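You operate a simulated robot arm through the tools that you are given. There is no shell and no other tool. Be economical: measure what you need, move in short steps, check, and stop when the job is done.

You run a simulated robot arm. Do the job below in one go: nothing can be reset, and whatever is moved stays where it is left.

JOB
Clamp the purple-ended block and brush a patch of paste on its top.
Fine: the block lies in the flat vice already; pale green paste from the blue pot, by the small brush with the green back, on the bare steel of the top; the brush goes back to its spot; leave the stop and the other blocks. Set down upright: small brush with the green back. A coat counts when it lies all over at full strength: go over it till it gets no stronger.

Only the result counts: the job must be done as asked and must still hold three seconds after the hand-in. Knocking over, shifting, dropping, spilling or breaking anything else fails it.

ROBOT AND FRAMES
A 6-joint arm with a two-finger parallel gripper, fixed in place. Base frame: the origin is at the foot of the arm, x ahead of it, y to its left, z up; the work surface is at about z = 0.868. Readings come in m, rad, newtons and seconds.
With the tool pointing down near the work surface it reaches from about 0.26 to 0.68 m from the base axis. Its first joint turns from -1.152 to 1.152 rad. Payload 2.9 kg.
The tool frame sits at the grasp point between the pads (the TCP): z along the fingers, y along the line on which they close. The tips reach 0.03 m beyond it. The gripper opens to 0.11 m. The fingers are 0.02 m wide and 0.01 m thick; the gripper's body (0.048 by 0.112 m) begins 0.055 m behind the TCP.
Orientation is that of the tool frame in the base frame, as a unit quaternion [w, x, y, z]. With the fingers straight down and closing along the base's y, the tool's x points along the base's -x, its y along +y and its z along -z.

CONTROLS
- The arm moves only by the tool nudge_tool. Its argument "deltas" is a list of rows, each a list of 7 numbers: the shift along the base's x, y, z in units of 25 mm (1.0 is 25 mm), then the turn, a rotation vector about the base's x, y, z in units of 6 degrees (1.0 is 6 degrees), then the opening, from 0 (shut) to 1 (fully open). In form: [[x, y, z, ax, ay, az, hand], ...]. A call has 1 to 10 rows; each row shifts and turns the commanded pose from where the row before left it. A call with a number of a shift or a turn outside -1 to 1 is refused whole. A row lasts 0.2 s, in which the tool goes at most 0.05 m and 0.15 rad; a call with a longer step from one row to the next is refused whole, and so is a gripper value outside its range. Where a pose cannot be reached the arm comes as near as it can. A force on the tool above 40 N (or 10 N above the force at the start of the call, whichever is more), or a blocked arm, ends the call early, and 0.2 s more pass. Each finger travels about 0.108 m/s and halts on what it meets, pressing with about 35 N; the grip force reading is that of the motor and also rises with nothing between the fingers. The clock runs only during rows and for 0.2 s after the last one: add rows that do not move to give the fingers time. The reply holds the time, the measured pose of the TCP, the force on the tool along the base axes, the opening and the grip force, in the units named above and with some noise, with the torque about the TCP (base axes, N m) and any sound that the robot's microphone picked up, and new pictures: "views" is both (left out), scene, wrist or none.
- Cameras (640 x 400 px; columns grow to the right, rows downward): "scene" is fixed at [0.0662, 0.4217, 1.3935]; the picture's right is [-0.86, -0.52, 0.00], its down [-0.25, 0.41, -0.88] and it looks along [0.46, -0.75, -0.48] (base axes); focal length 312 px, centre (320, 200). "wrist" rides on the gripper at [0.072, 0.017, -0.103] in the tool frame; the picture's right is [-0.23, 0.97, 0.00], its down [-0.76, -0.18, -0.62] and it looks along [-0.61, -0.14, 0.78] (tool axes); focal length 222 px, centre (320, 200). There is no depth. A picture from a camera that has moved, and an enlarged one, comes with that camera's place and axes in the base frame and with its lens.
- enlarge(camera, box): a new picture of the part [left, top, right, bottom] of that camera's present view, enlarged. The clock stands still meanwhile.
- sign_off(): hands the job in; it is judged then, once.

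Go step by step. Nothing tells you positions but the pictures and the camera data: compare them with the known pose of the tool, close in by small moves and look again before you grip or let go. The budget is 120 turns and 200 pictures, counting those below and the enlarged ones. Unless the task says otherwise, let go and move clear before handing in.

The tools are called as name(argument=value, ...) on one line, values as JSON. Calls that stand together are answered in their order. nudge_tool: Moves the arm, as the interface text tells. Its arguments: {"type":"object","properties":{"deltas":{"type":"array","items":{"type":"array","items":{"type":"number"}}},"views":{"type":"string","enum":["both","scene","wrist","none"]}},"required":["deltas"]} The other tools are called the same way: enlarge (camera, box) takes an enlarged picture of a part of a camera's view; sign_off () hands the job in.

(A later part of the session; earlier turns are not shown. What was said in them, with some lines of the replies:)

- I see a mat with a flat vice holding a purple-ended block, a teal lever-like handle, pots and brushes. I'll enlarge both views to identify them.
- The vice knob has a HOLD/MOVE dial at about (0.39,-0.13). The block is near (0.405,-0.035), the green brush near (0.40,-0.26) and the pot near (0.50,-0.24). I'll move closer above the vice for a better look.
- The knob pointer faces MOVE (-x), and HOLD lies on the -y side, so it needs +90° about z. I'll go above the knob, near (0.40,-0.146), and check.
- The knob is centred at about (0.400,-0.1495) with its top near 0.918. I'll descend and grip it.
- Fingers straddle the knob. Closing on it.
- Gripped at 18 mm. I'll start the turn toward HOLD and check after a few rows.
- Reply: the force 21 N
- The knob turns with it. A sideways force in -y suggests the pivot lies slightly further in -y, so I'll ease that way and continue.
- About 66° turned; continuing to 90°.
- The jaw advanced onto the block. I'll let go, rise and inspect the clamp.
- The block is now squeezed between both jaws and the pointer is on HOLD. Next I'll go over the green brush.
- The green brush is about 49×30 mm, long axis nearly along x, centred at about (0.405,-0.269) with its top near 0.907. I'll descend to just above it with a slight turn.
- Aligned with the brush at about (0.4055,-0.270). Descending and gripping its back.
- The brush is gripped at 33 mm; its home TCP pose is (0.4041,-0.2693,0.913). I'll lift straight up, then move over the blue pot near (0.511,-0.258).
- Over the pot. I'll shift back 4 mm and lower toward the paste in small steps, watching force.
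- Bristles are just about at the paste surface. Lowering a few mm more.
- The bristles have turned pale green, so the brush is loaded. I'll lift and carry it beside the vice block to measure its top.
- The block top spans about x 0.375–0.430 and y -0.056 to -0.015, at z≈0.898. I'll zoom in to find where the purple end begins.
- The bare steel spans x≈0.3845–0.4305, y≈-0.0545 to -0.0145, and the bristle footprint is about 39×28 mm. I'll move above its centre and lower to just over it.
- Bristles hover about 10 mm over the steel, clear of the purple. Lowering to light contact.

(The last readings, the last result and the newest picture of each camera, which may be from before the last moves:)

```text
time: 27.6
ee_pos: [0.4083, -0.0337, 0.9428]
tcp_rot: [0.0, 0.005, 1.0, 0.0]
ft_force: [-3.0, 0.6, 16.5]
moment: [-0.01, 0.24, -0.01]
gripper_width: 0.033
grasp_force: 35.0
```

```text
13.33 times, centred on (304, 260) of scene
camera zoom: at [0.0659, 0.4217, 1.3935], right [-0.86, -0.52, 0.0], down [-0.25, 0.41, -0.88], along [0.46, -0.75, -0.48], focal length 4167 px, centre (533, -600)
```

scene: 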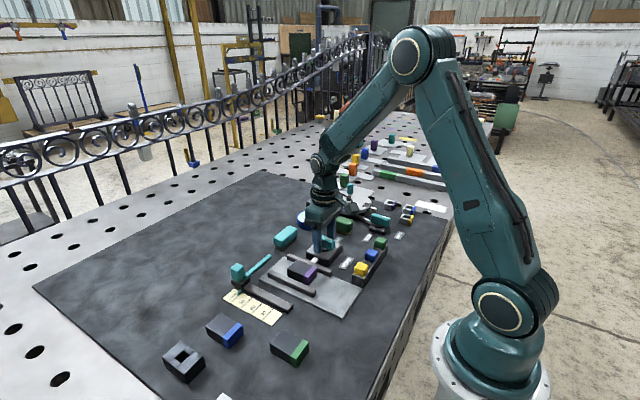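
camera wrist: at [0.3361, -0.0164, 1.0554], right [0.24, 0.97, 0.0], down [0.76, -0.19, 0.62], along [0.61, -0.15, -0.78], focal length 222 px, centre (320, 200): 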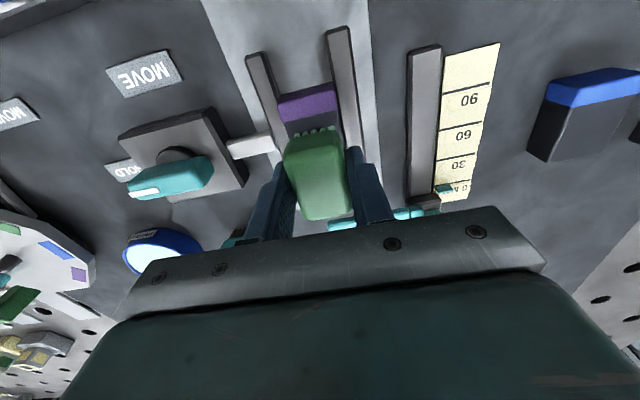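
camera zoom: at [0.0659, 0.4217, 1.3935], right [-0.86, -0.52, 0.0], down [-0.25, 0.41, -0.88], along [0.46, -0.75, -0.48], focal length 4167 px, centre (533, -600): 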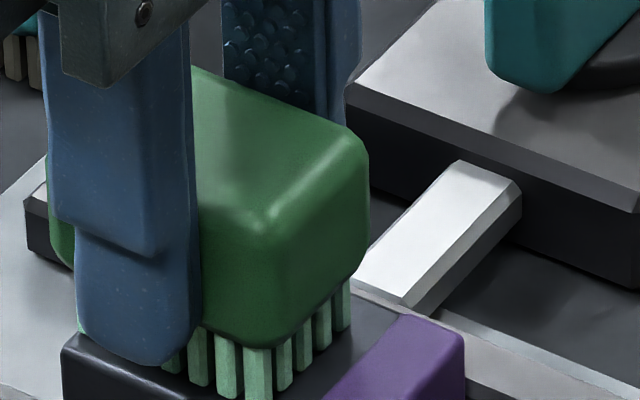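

Contact made at about 16 N; I'll ease up slightly and stroke over the steel area.

nudge_tool(deltas=[[0, -0.16, 0.03, 0, 0, 0, 0], [0, -0.16, 0, 0, 0, 0, 0], [-0.14, 0, 0, 0, 0, 0, 0], [0, 0.32, 0, 0, 0, 0, 0], [0, 0.32, 0, 0, 0, 0, 0], [0.28, 0, 0, 0, 0, 0, 0], [0, -0.32, 0, 0, 0, 0, 0], [0, -0.32, 0, 0, 0, 0, 0], [-0.14, 0.32, 0, 0, 0, 0, 0], [0, 0, 0, 0, 0, 0, 0]], views="wrist")

enlarge(camera="wrist", box=[240, 90, 400, 190])

enlarge(camera="scene", box=[280, 245, 328, 275])

```text
time: 29.8
ee_pos: [0.4075, -0.0345, 0.9438]
tcp_rot: [0.001, 0.007, 1.0, -0.001]
ft_force: [2.8, -6.8, 18.8]
moment: [-0.24, 0.02, 0.0]
gripper_width: 0.0332
grasp_force: 34.2
camera wrist: at [0.3363, -0.017, 1.0452], right [0.24, 0.97, 0.0], down [0.76, -0.19, 0.63], along [0.61, -0.15, -0.78], focal length 222 px, centre (320, 200)
```

wrist: 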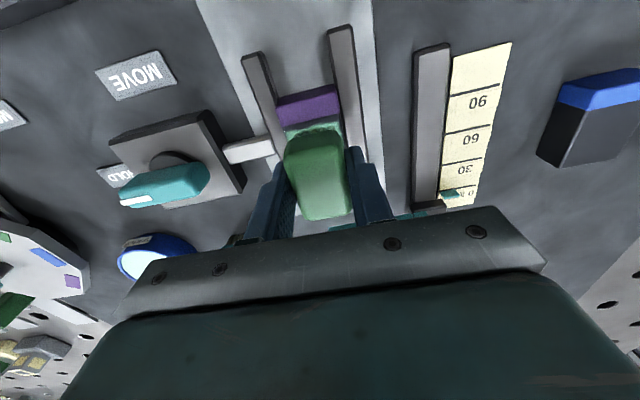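

```text
4.00 times, centred on (320, 140) of wrist
camera zoom: at [0.3363, -0.017, 1.0452], right [0.24, 0.97, 0.0], down [0.76, -0.19, 0.63], along [0.61, -0.15, -0.78], focal length 888 px, centre (320, 440)
```

zoom: 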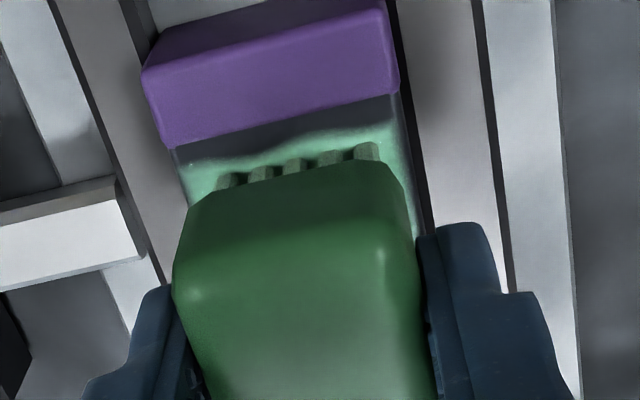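

```text
13.33 times, centred on (304, 260) of scene
camera zoom: at [0.066, 0.4215, 1.3935], right [-0.86, -0.52, 0.0], down [-0.25, 0.41, -0.88], along [0.46, -0.75, -0.48], focal length 4167 px, centre (533, -600)
```

zoom: 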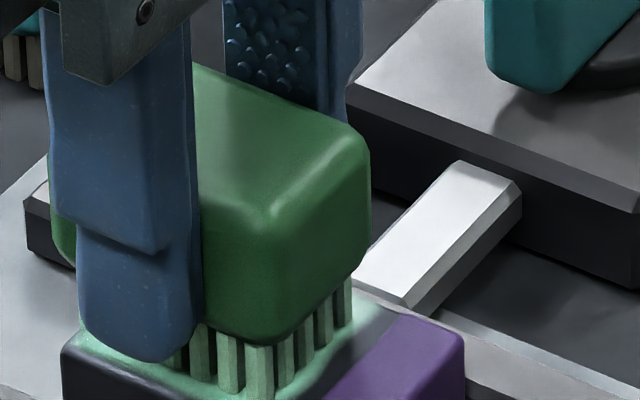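

Paste is going on, with a thin bare strip left near the purple end, and the bristles look depleted. I'll lift and look at the coat.

nudge_tool(deltas=[[0, 0, 0.5, 0, 0, 0, 0], [0, 0, 1, 0, 0, 0, 0], [0, 0, 1, 0, 0, 0, 0], [0.6, 0, 0.3, 0, 0, 0, 0], [1, 0, 0, 0, 0, 0, 0], [1, 0, 0, 0, 0, 0, 0], [0, 0, 0, 0, 0, 0, 0]], views="none")

enlarge(camera="wrist", box=[240, 0, 400, 100])

enlarge(camera="scene", box=[270, 245, 334, 285])

```text
time: 31.4
ee_pos: [0.4717, -0.0328, 1.0119]
tcp_rot: [0.0, 0.005, 1.0, 0.0]
ft_force: [0.1, -0.6, -0.4]
moment: [-0.01, 0.0, 0.01]
gripper_width: 0.0331
grasp_force: 34.9
```

```text
4.00 times, centred on (320, 50) of wrist
camera zoom: at [0.4001, -0.0158, 1.1151], right [0.24, 0.97, 0.0], down [0.76, -0.19, 0.62], along [0.6, -0.15, -0.78], focal length 888 px, centre (320, 800)
```

zoom: 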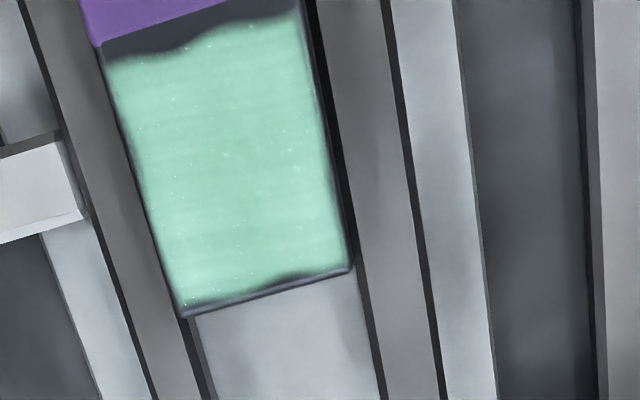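

```text
10.00 times, centred on (302, 265) of scene
camera zoom: at [0.0662, 0.4217, 1.3935], right [-0.86, -0.52, 0.0], down [-0.25, 0.41, -0.88], along [0.46, -0.75, -0.48], focal length 3125 px, centre (500, -450)
```

zoom: 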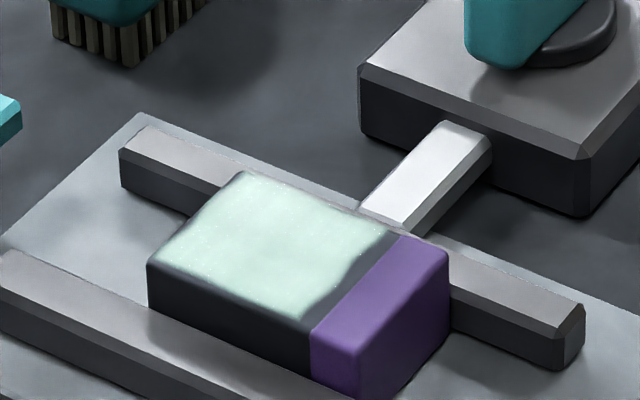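

Good coverage, but a ~3 mm bare strip remains at the seam and a hairline at the far edge. I'll reload the brush and go over it again.

nudge_tool(deltas=[[0.16, -1, 0, 0, 0, 0, 0], [0.16, -1, 0, 0, 0, 0, 0], [0.16, -1, 0, 0, 0, 0, 0], [0.16, -1, 0, 0, 0, 0, 0], [0.16, -1, 0, 0, 0, 0, 0], [0.16, -1, 0, 0, 0, 0, 0], [0.16, -1, 0, 0, 0, 0, 0], [0.16, -1, 0, 0, 0, 0, 0], [0.14, -0.99, 0, 0, 0, 0, 0], [0, 0, 0, 0, 0, 0, 0]], views="none")

nudge_tool(deltas=[[0, 0, -1, 0, 0, 0, 0], [0, 0, -1, 0, 0, 0, 0], [0, 0, -0.8, 0, 0, 0, 0], [0, 0, -0.28, 0, 0, 0, 0], [0, 0, 0, 0, 0, 0, 0]], views="none")

enlarge(camera="scene", box=[280, 190, 340, 228])

```text
time: 33.6
ee_pos: [0.5067, -0.2593, 1.0146]
tcp_rot: [0.0, 0.006, 1.0, 0.0]
ft_force: [0.8, -0.7, -1.0]
moment: [-0.01, 0.0, 0.02]
gripper_width: 0.0328
grasp_force: 35.5
```

```text
time: 34.8
ee_pos: [0.5076, -0.2589, 0.9367]
tcp_rot: [0.0, 0.005, 1.0, 0.0]
ft_force: [-1.1, 1.5, 6.3]
moment: [0.07, 0.06, 0.02]
gripper_width: 0.0331
grasp_force: 35.0
```

```text
10.53 times, centred on (310, 209) of scene
camera zoom: at [0.066, 0.4218, 1.3935], right [-0.86, -0.52, 0.0], down [-0.25, 0.41, -0.88], along [0.46, -0.75, -0.48], focal length 3290 px, centre (425, 105)
```

zoom: 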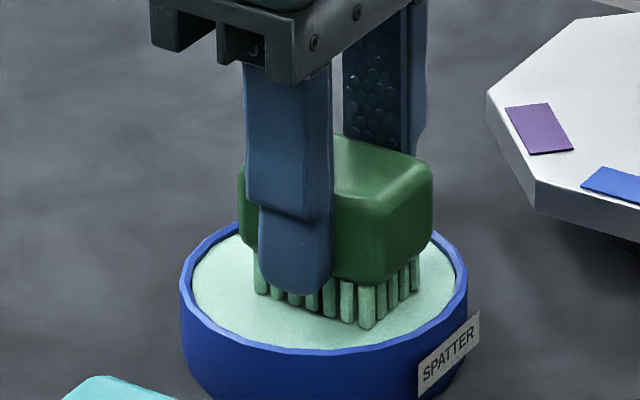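

Reloaded (6 N contact). Going back up and over the block.

nudge_tool(deltas=[[0, 0, 0.8, 0, 0, 0, 0], [0, 0, 1, 0, 0, 0, 0], [0, 0, 1, 0, 0, 0, 0], [-0.45, 1, 0, 0, 0, 0, 0], [-0.45, 1, 0, 0, 0, 0, 0], [-0.45, 1, 0, 0, 0, 0, 0], [-0.45, 1, 0, 0, 0, 0, 0], [-0.45, 1, 0, 0, 0, 0, 0], [-0.45, 1, 0, 0, 0, 0, 0], [-0.45, 1, 0, 0, 0, 0, 0]], views="none")

nudge_tool(deltas=[[-0.45, 1, 0, 0, 0, 0, 0], [-0.42, 0.98, 0, 0, 0, 0, 0], [0, 0, -0.8, 0, 0, 0, 0], [0, 0, -1, 0, 0, 0, 0], [0, 0, -0.5, 0, 0, 0, 0], [0, 0, 0, 0, 0, 0, 0]], views="none")

```text
time: 37.0
ee_pos: [0.429, -0.0826, 1.0078]
tcp_rot: [0.001, 0.006, 1.0, 0.0]
ft_force: [-0.3, 0.0, -0.5]
moment: [-0.03, -0.01, -0.02]
gripper_width: 0.0331
grasp_force: 34.7
```

```text
time: 38.4
ee_pos: [0.407, -0.0345, 0.9476]
tcp_rot: [0.0, 0.004, 1.0, 0.0]
ft_force: [-0.5, 0.9, 0.3]
moment: [0.0, -0.03, -0.01]
gripper_width: 0.0331
grasp_force: 34.9
```

Just above the block. Pressing lightly and stroking, reaching further to the seam and the far edge.

nudge_tool(deltas=[[-0.14, 0, -0.22, 0, 0, 0, 0], [-0.12, 0, 0, 0, 0, 0, 0], [0, -0.32, 0, 0, 0, 0, 0], [0, 0.32, 0, 0, 0, 0, 0], [0, 0.32, 0, 0, 0, 0, 0], [0.24, 0, 0, 0, 0, 0, 0], [0, -0.32, 0, 0, 0, 0, 0], [0, -0.32, 0, 0, 0, 0, 0], [0.23, 0, 0, 0, 0, 0, 0], [0, 0.32, 0, 0, 0, 0, 0]], views="none")

nudge_tool(deltas=[[0, 0.32, 0, 0, 0, 0, 0], [-0.47, 0, 0, 0, 0, 0, 0], [0, -0.64, 0, 0, 0, 0, 0], [0.47, 0, 0, 0, 0, 0, 0], [-0.22, 0.32, 0, 0, 0, 0, 0], [0, 0, 0, 0, 0, 0, 0]], views="none")

nudge_tool(deltas=[[0, 0, 0.5, 0, 0, 0, 0], [0, 0, 1, 0, 0, 0, 0], [0, 0, 1, 0, 0, 0, 0], [0.6, 0, 0.3, 0, 0, 0, 0], [1, 0, 0, 0, 0, 0, 0], [1, 0, 0, 0, 0, 0, 0], [0, 0, 0, 0, 0, 0, 0]], views="none")

enlarge(camera="wrist", box=[240, 0, 400, 100])

enlarge(camera="scene", box=[270, 245, 334, 285])

```text
time: 40.6
ee_pos: [0.4128, -0.0337, 0.9424]
tcp_rot: [0.0, 0.006, 1.0, -0.001]
ft_force: [-0.3, -0.5, 2.0]
moment: [-0.02, 0.0, -0.02]
gripper_width: 0.0331
grasp_force: 34.8
```

```text
time: 42.0
ee_pos: [0.4077, -0.0338, 0.9425]
tcp_rot: [0.003, 0.006, 1.0, -0.001]
ft_force: [4.4, -5.1, 19.0]
moment: [-0.2, 0.0, 0.04]
gripper_width: 0.0332
grasp_force: 34.9
```

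```text
time: 43.6
ee_pos: [0.4727, -0.034, 1.0128]
tcp_rot: [0.001, 0.006, 1.0, 0.001]
ft_force: [0.5, -0.1, -0.2]
moment: [0.03, 0.01, 0.02]
gripper_width: 0.0332
grasp_force: 34.9
```

```text
4.00 times, centred on (320, 50) of wrist
camera zoom: at [0.4012, -0.0162, 1.1147], right [0.24, 0.97, 0.0], down [0.76, -0.19, 0.62], along [0.6, -0.15, -0.78], focal length 888 px, centre (320, 800)
```

zoom: 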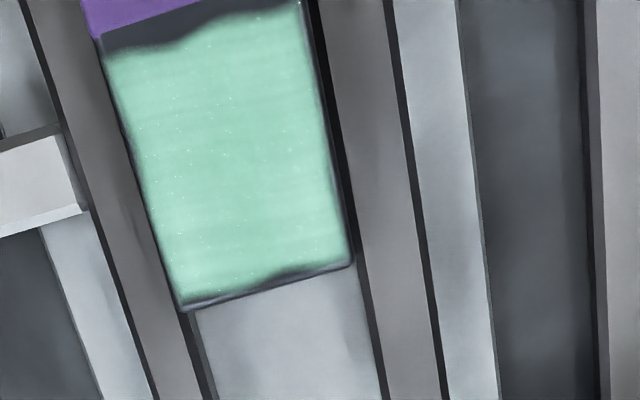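

```text
10.00 times, centred on (302, 265) of scene
camera zoom: at [0.0662, 0.4217, 1.3935], right [-0.86, -0.52, 0.0], down [-0.25, 0.41, -0.88], along [0.46, -0.75, -0.48], focal length 3125 px, centre (500, -450)
```

zoom: 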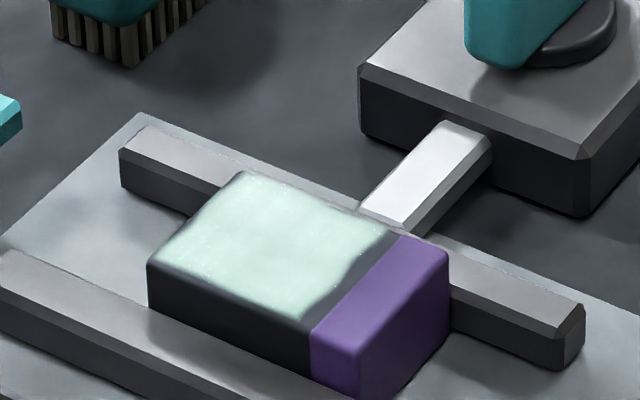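

The patch outline is unchanged, so it has a fixed shape, but the colour looks slightly stronger. I'll reload and do another thorough pass to see whether it still gains.

nudge_tool(deltas=[[0.16, -1, 0, 0, 0, 0, 0], [0.16, -1, 0, 0, 0, 0, 0], [0.16, -1, 0, 0, 0, 0, 0], [0.16, -1, 0, 0, 0, 0, 0], [0.16, -1, 0, 0, 0, 0, 0], [0.16, -1, 0, 0, 0, 0, 0], [0.16, -1, 0, 0, 0, 0, 0], [0.16, -1, 0, 0, 0, 0, 0], [0.14, -0.98, 0, 0, 0, 0, 0], [0, 0, 0, 0, 0, 0, 0]], views="none")

nudge_tool(deltas=[[0, 0, -1, 0, 0, 0, 0], [0, 0, -1, 0, 0, 0, 0], [0, 0, -0.8, 0, 0, 0, 0], [0, 0, -0.28, 0, 0, 0, 0], [0, 0, 0, 0, 0, 0, 0]], views="none")

nudge_tool(deltas=[[0, 0, 0.8, 0, 0, 0, 0], [0, 0, 1, 0, 0, 0, 0], [0, 0, 1, 0, 0, 0, 0], [-0.45, 1, 0, 0, 0, 0, 0], [-0.45, 1, 0, 0, 0, 0, 0], [-0.45, 1, 0, 0, 0, 0, 0], [-0.45, 1, 0, 0, 0, 0, 0], [-0.45, 1, 0, 0, 0, 0, 0], [-0.45, 1, 0, 0, 0, 0, 0], [-0.45, 1, 0, 0, 0, 0, 0]], views="none")

nudge_tool(deltas=[[-0.45, 1, 0, 0, 0, 0, 0], [-0.42, 0.98, 0, 0, 0, 0, 0], [0, 0, -0.8, 0, 0, 0, 0], [0, 0, -1, 0, 0, 0, 0], [0, 0, -0.5, 0, 0, 0, 0], [0, 0, 0, 0, 0, 0, 0]], views="none")

```text
time: 45.8
ee_pos: [0.5078, -0.2587, 1.0134]
tcp_rot: [0.0, 0.005, 1.0, 0.0]
ft_force: [0.2, -0.3, 0.0]
moment: [0.01, 0.02, -0.03]
gripper_width: 0.033
grasp_force: 35.1
```

```text
time: 47.0
ee_pos: [0.5067, -0.2579, 0.9354]
tcp_rot: [0.0, 0.006, 1.0, 0.001]
ft_force: [-0.9, 0.1, 3.3]
moment: [0.07, 0.03, -0.04]
gripper_width: 0.0331
grasp_force: 34.7
```

```text
time: 49.2
ee_pos: [0.4285, -0.0843, 1.0068]
tcp_rot: [0.0, 0.006, 1.0, -0.001]
ft_force: [-0.5, 0.5, -1.0]
moment: [-0.03, 0.01, 0.03]
gripper_width: 0.0334
grasp_force: 35.2
```

```text
time: 50.6
ee_pos: [0.4074, -0.0338, 0.9477]
tcp_rot: [0.0, 0.005, 1.0, 0.001]
ft_force: [0.1, 0.1, -0.9]
moment: [-0.01, 0.0, -0.02]
gripper_width: 0.0332
grasp_force: 35.1
```

Loaded and above the block again; stroking thoroughly.

nudge_tool(deltas=[[-0.14, 0, -0.24, 0, 0, 0, 0], [0, -0.32, 0, 0, 0, 0, 0], [0, 0.32, 0, 0, 0, 0, 0], [0, 0.32, 0, 0, 0, 0, 0], [0.2, 0, 0, 0, 0, 0, 0], [0, -0.32, 0, 0, 0, 0, 0], [0, -0.32, 0, 0, 0, 0, 0], [0.1, 0, 0, 0, 0, 0, 0], [0, 0.32, 0, 0, 0, 0, 0], [0, 0.32, 0, 0, 0, 0, 0]], views="none")

nudge_tool(deltas=[[-0.3, 0, 0, 0, 0, 0, 0], [0, -0.32, 0, 0, 0, 0, 0], [0, -0.32, 0, 0, 0, 0, 0], [0.3, 0, 0, 0, 0, 0, 0], [0, 0.32, 0, 0, 0, 0, 0], [-0.3, 0, 0, 0, 0, 0, 0], [0.14, 0, 0, 0, 0, 0, 0]], views="none")

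nudge_tool(deltas=[[0, 0, 0.5, 0, 0, 0, 0], [0, 0, 1, 0, 0, 0, 0], [0, 0, 1, 0, 0, 0, 0], [0.6, 0, 0.3, 0, 0, 0, 0], [1, 0, 0, 0, 0, 0, 0], [1, 0, 0, 0, 0, 0, 0], [0, 0, 0, 0, 0, 0, 0]], views="none")

enlarge(camera="wrist", box=[240, 0, 400, 100])

enlarge(camera="scene", box=[270, 245, 334, 285])

```text
time: 52.8
ee_pos: [0.4111, -0.0258, 0.9431]
tcp_rot: [0.001, 0.006, 1.0, -0.001]
ft_force: [1.1, -5.1, 13.3]
moment: [-0.25, -0.01, 0.02]
gripper_width: 0.0331
grasp_force: 35.4
```

```text
time: 54.4
ee_pos: [0.408, -0.0337, 0.9424]
tcp_rot: [0.0, 0.004, 1.0, 0.0]
ft_force: [-3.5, 2.4, 9.9]
moment: [0.07, -0.04, 0.07]
gripper_width: 0.0334
grasp_force: 35.3
```

```text
time: 56.0
ee_pos: [0.4725, -0.0327, 1.014]
tcp_rot: [0.0, 0.005, 1.0, 0.0]
ft_force: [-0.3, 0.2, -0.4]
moment: [-0.01, 0.01, 0.03]
gripper_width: 0.0333
grasp_force: 35.3
```

```text
4.00 times, centred on (320, 50) of wrist
camera zoom: at [0.4006, -0.0152, 1.1166], right [0.24, 0.97, 0.0], down [0.76, -0.19, 0.62], along [0.61, -0.15, -0.78], focal length 888 px, centre (320, 800)
```

zoom: 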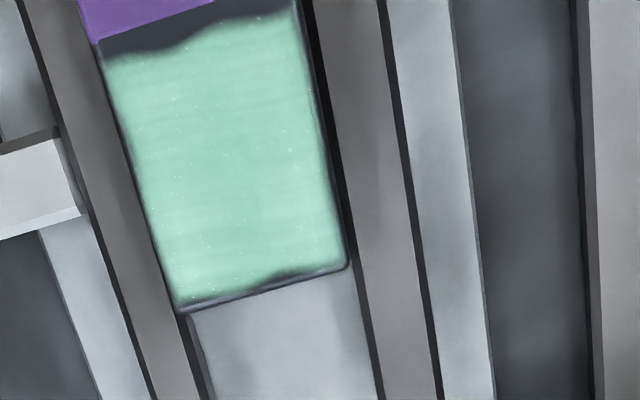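

```text
10.00 times, centred on (302, 265) of scene
camera zoom: at [0.0662, 0.4217, 1.3935], right [-0.86, -0.52, 0.0], down [-0.25, 0.41, -0.88], along [0.46, -0.75, -0.48], focal length 3125 px, centre (500, -450)
```

zoom: 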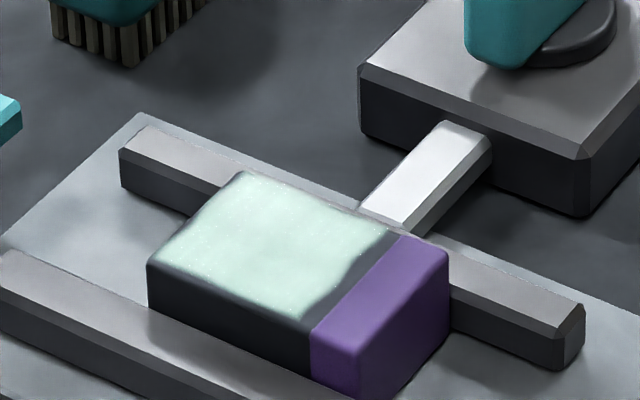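

The coat is unchanged from before, so it is at full strength. Now I'll return the brush to its home at (0.4045,-0.2693).

nudge_tool(deltas=[[-0.3, -1, 0, 0, 0, -0.5, 0], [-0.3, -1, 0, 0, 0, 0, 0], [-0.3, -1, 0, 0, 0, 0, 0], [-0.3, -1, 0, 0, 0, 0, 0], [-0.3, -1, 0, 0, 0, 0, 0], [-0.3, -1, 0, 0, 0, 0, 0], [-0.3, -1, 0, 0, 0, 0, 0], [-0.3, -1, 0, 0, 0, 0, 0], [-0.3, -1, 0, 0, 0, 0, 0], [0, -0.43, 0, 0, 0, 0, 0]], views="none")

nudge_tool(deltas=[[0, 0, -1, 0, 0, 0, 0], [0, 0, -1, 0, 0, 0, 0], [0, 0, -1, 0, 0, 0, 0], [0, 0, -0.4, 0, 0, 0, 0], [0, 0, 0, 0, 0, 0, 0]], views="none")

enlarge(camera="scene", box=[290, 170, 410, 245])

```text
time: 58.2
ee_pos: [0.4045, -0.27, 1.0105]
tcp_rot: [-0.001, 0.032, 0.999, -0.001]
ft_force: [0.5, 0.3, 0.3]
moment: [-0.02, -0.02, 0.03]
gripper_width: 0.0332
grasp_force: 35.0
```

```text
time: 59.4
ee_pos: [0.4057, -0.2699, 0.9271]
tcp_rot: [0.001, 0.032, 0.999, 0.0]
ft_force: [0.1, -0.2, -0.8]
moment: [0.01, 0.03, 0.02]
gripper_width: 0.033
grasp_force: 35.1
```

```text
5.33 times, centred on (350, 208) of scene
camera zoom: at [0.0662, 0.4217, 1.3935], right [-0.86, -0.52, 0.0], down [-0.25, 0.41, -0.88], along [0.46, -0.75, -0.48], focal length 1667 px, centre (160, 160)
```

zoom: 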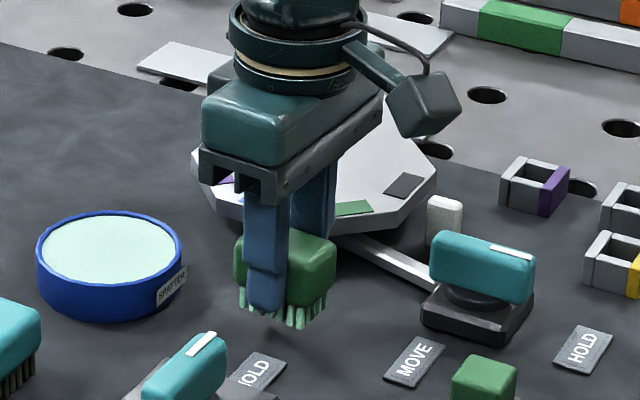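

Directly above its spot, about 14 mm up. Lowering gently until it touches.

nudge_tool(deltas=[[0, 0, -0.36, 0, 0, 0, 0], [0, 0, -0.1, 0, 0, 0, 0], [0, 0, 0, 0, 0, 0, 0]], views="none")

```text
time: 60.2
ee_pos: [0.4049, -0.2689, 0.9153]
tcp_rot: [0.0, 0.032, 0.999, 0.0]
ft_force: [0.9, -0.2, -0.4]
moment: [-0.01, 0.02, 0.0]
gripper_width: 0.0331
grasp_force: 34.3
```

nudge_tool(deltas=[[0, 0, -0.05, 0, 0, 0, 0], [0, 0, -0.03, 0, 0, 0, 0], [0, 0, 0, 0, 0, 0, 0]], views="none")

```text
time: 61.0
ee_pos: [0.4052, -0.2689, 0.9142]
tcp_rot: [0.0, 0.031, 1.0, -0.001]
ft_force: [-0.3, 0.3, -0.7]
moment: [-0.03, 0.01, -0.02]
gripper_width: 0.033
grasp_force: 34.5
```

nudge_tool(deltas=[[0, 0, -0.04, 0, 0, 0, 0], [0, 0, -0.03, 0, 0, 0, 0], [0, 0, 0, 0, 0, 0, 0]], views="none")

enlarge(camera="scene", box=[290, 170, 410, 245])

```text
time: 61.8
ee_pos: [0.4049, -0.2684, 0.9125]
tcp_rot: [0.0, 0.031, 1.0, 0.0]
ft_force: [-0.7, 0.0, -0.4]
moment: [-0.03, 0.01, 0.01]
gripper_width: 0.0332
grasp_force: 35.4
```

```text
5.33 times, centred on (350, 208) of scene
camera zoom: at [0.0662, 0.4217, 1.3935], right [-0.86, -0.52, 0.0], down [-0.25, 0.41, -0.88], along [0.46, -0.75, -0.48], focal length 1667 px, centre (160, 160)
```

zoom: 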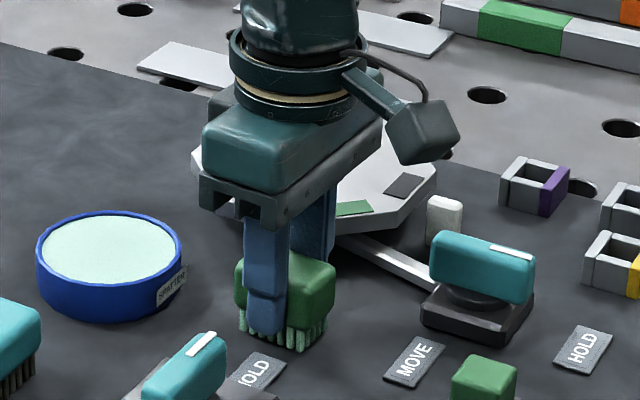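

Nearly there, no contact yet; a little lower.

nudge_tool(deltas=[[0, 0, -0.04, 0, 0, 0, 0], [0, 0, -0.04, 0, 0, 0, 0], [0, 0, 0, 0, 0, 0, 0]], views="none")

```text
time: 62.6
ee_pos: [0.4056, -0.2691, 0.9112]
tcp_rot: [0.0, 0.032, 0.999, 0.0]
ft_force: [-0.6, 0.2, 5.3]
moment: [0.05, -0.01, 0.0]
gripper_width: 0.033
grasp_force: 35.0
```

Contact felt (5 N). Opening only as far as needed and rising.

nudge_tool(deltas=[[0, 0, 0, 0, 0, 0, 0.48], [0, 0, 0, 0, 0, 0, 0.48], [0, 0, 0.6, 0, 0, 0, 0.48], [0, 0, 1, 0, 0, 0, 0.48], [0, 0, 1, 0, 0, 0, 0.48], [0, 0, 1, 0, 0, 0, 0.48], [0, 0, 1, 0, 0, 0, 0.48], [0, 0, 1, 0, 0, 0, 0.48], [0, 0, 0, 0, 0, 0, 0.48]], views="wrist")

enlarge(camera="scene", box=[270, 170, 430, 270])

enlarge(camera="scene", box=[220, 220, 380, 320])

```text
time: 64.6
ee_pos: [0.4059, -0.2679, 1.0504]
tcp_rot: [0.0, 0.031, 1.0, 0.0]
ft_force: [0.1, -0.8, 0.0]
moment: [-0.02, -0.01, -0.03]
gripper_width: 0.0528
grasp_force: 0.1
camera wrist: at [0.3347, -0.2467, 1.1527], right [0.29, 0.96, 0.0], down [0.75, -0.22, 0.62], along [0.6, -0.18, -0.78], focal length 222 px, centre (320, 200)
```

wrist: 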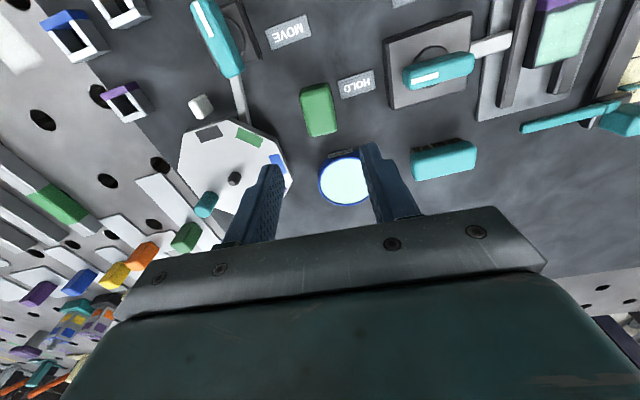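

```text
4.00 times, centred on (350, 220) of scene
camera zoom: at [0.0662, 0.4217, 1.3935], right [-0.86, -0.52, 0.0], down [-0.25, 0.41, -0.88], along [0.46, -0.75, -0.48], focal length 1250 px, centre (200, 120)
```

zoom: 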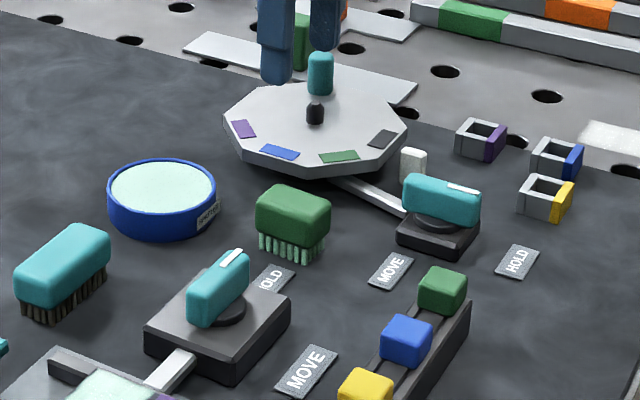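

```text
4.00 times, centred on (300, 270) of scene
camera zoom: at [0.0662, 0.4217, 1.3935], right [-0.86, -0.52, 0.0], down [-0.25, 0.41, -0.88], along [0.46, -0.75, -0.48], focal length 1250 px, centre (400, -80)
```

zoom: 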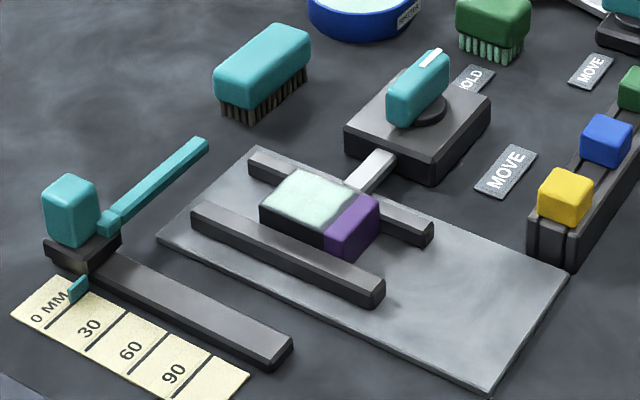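

The block is clamped with the knob on HOLD and the coat is even. The brush stands upright on its spot, the gripper is clear, and nothing else has moved, so I'm handing in.

sign_off()

```text
The job is handed in.
```

I handed in the job: the purple-ended block is clamped, its bare steel top carries the pale green paste, and the small green-backed brush stands upright on its spot.

A third reloaded pass made the paste no stronger. A thin bare edge of about 3 mm stayed next to the purple end, with a hairline at the far end. Stroking right up to both edges did not fill them, so I took that to be the patch's own outline.
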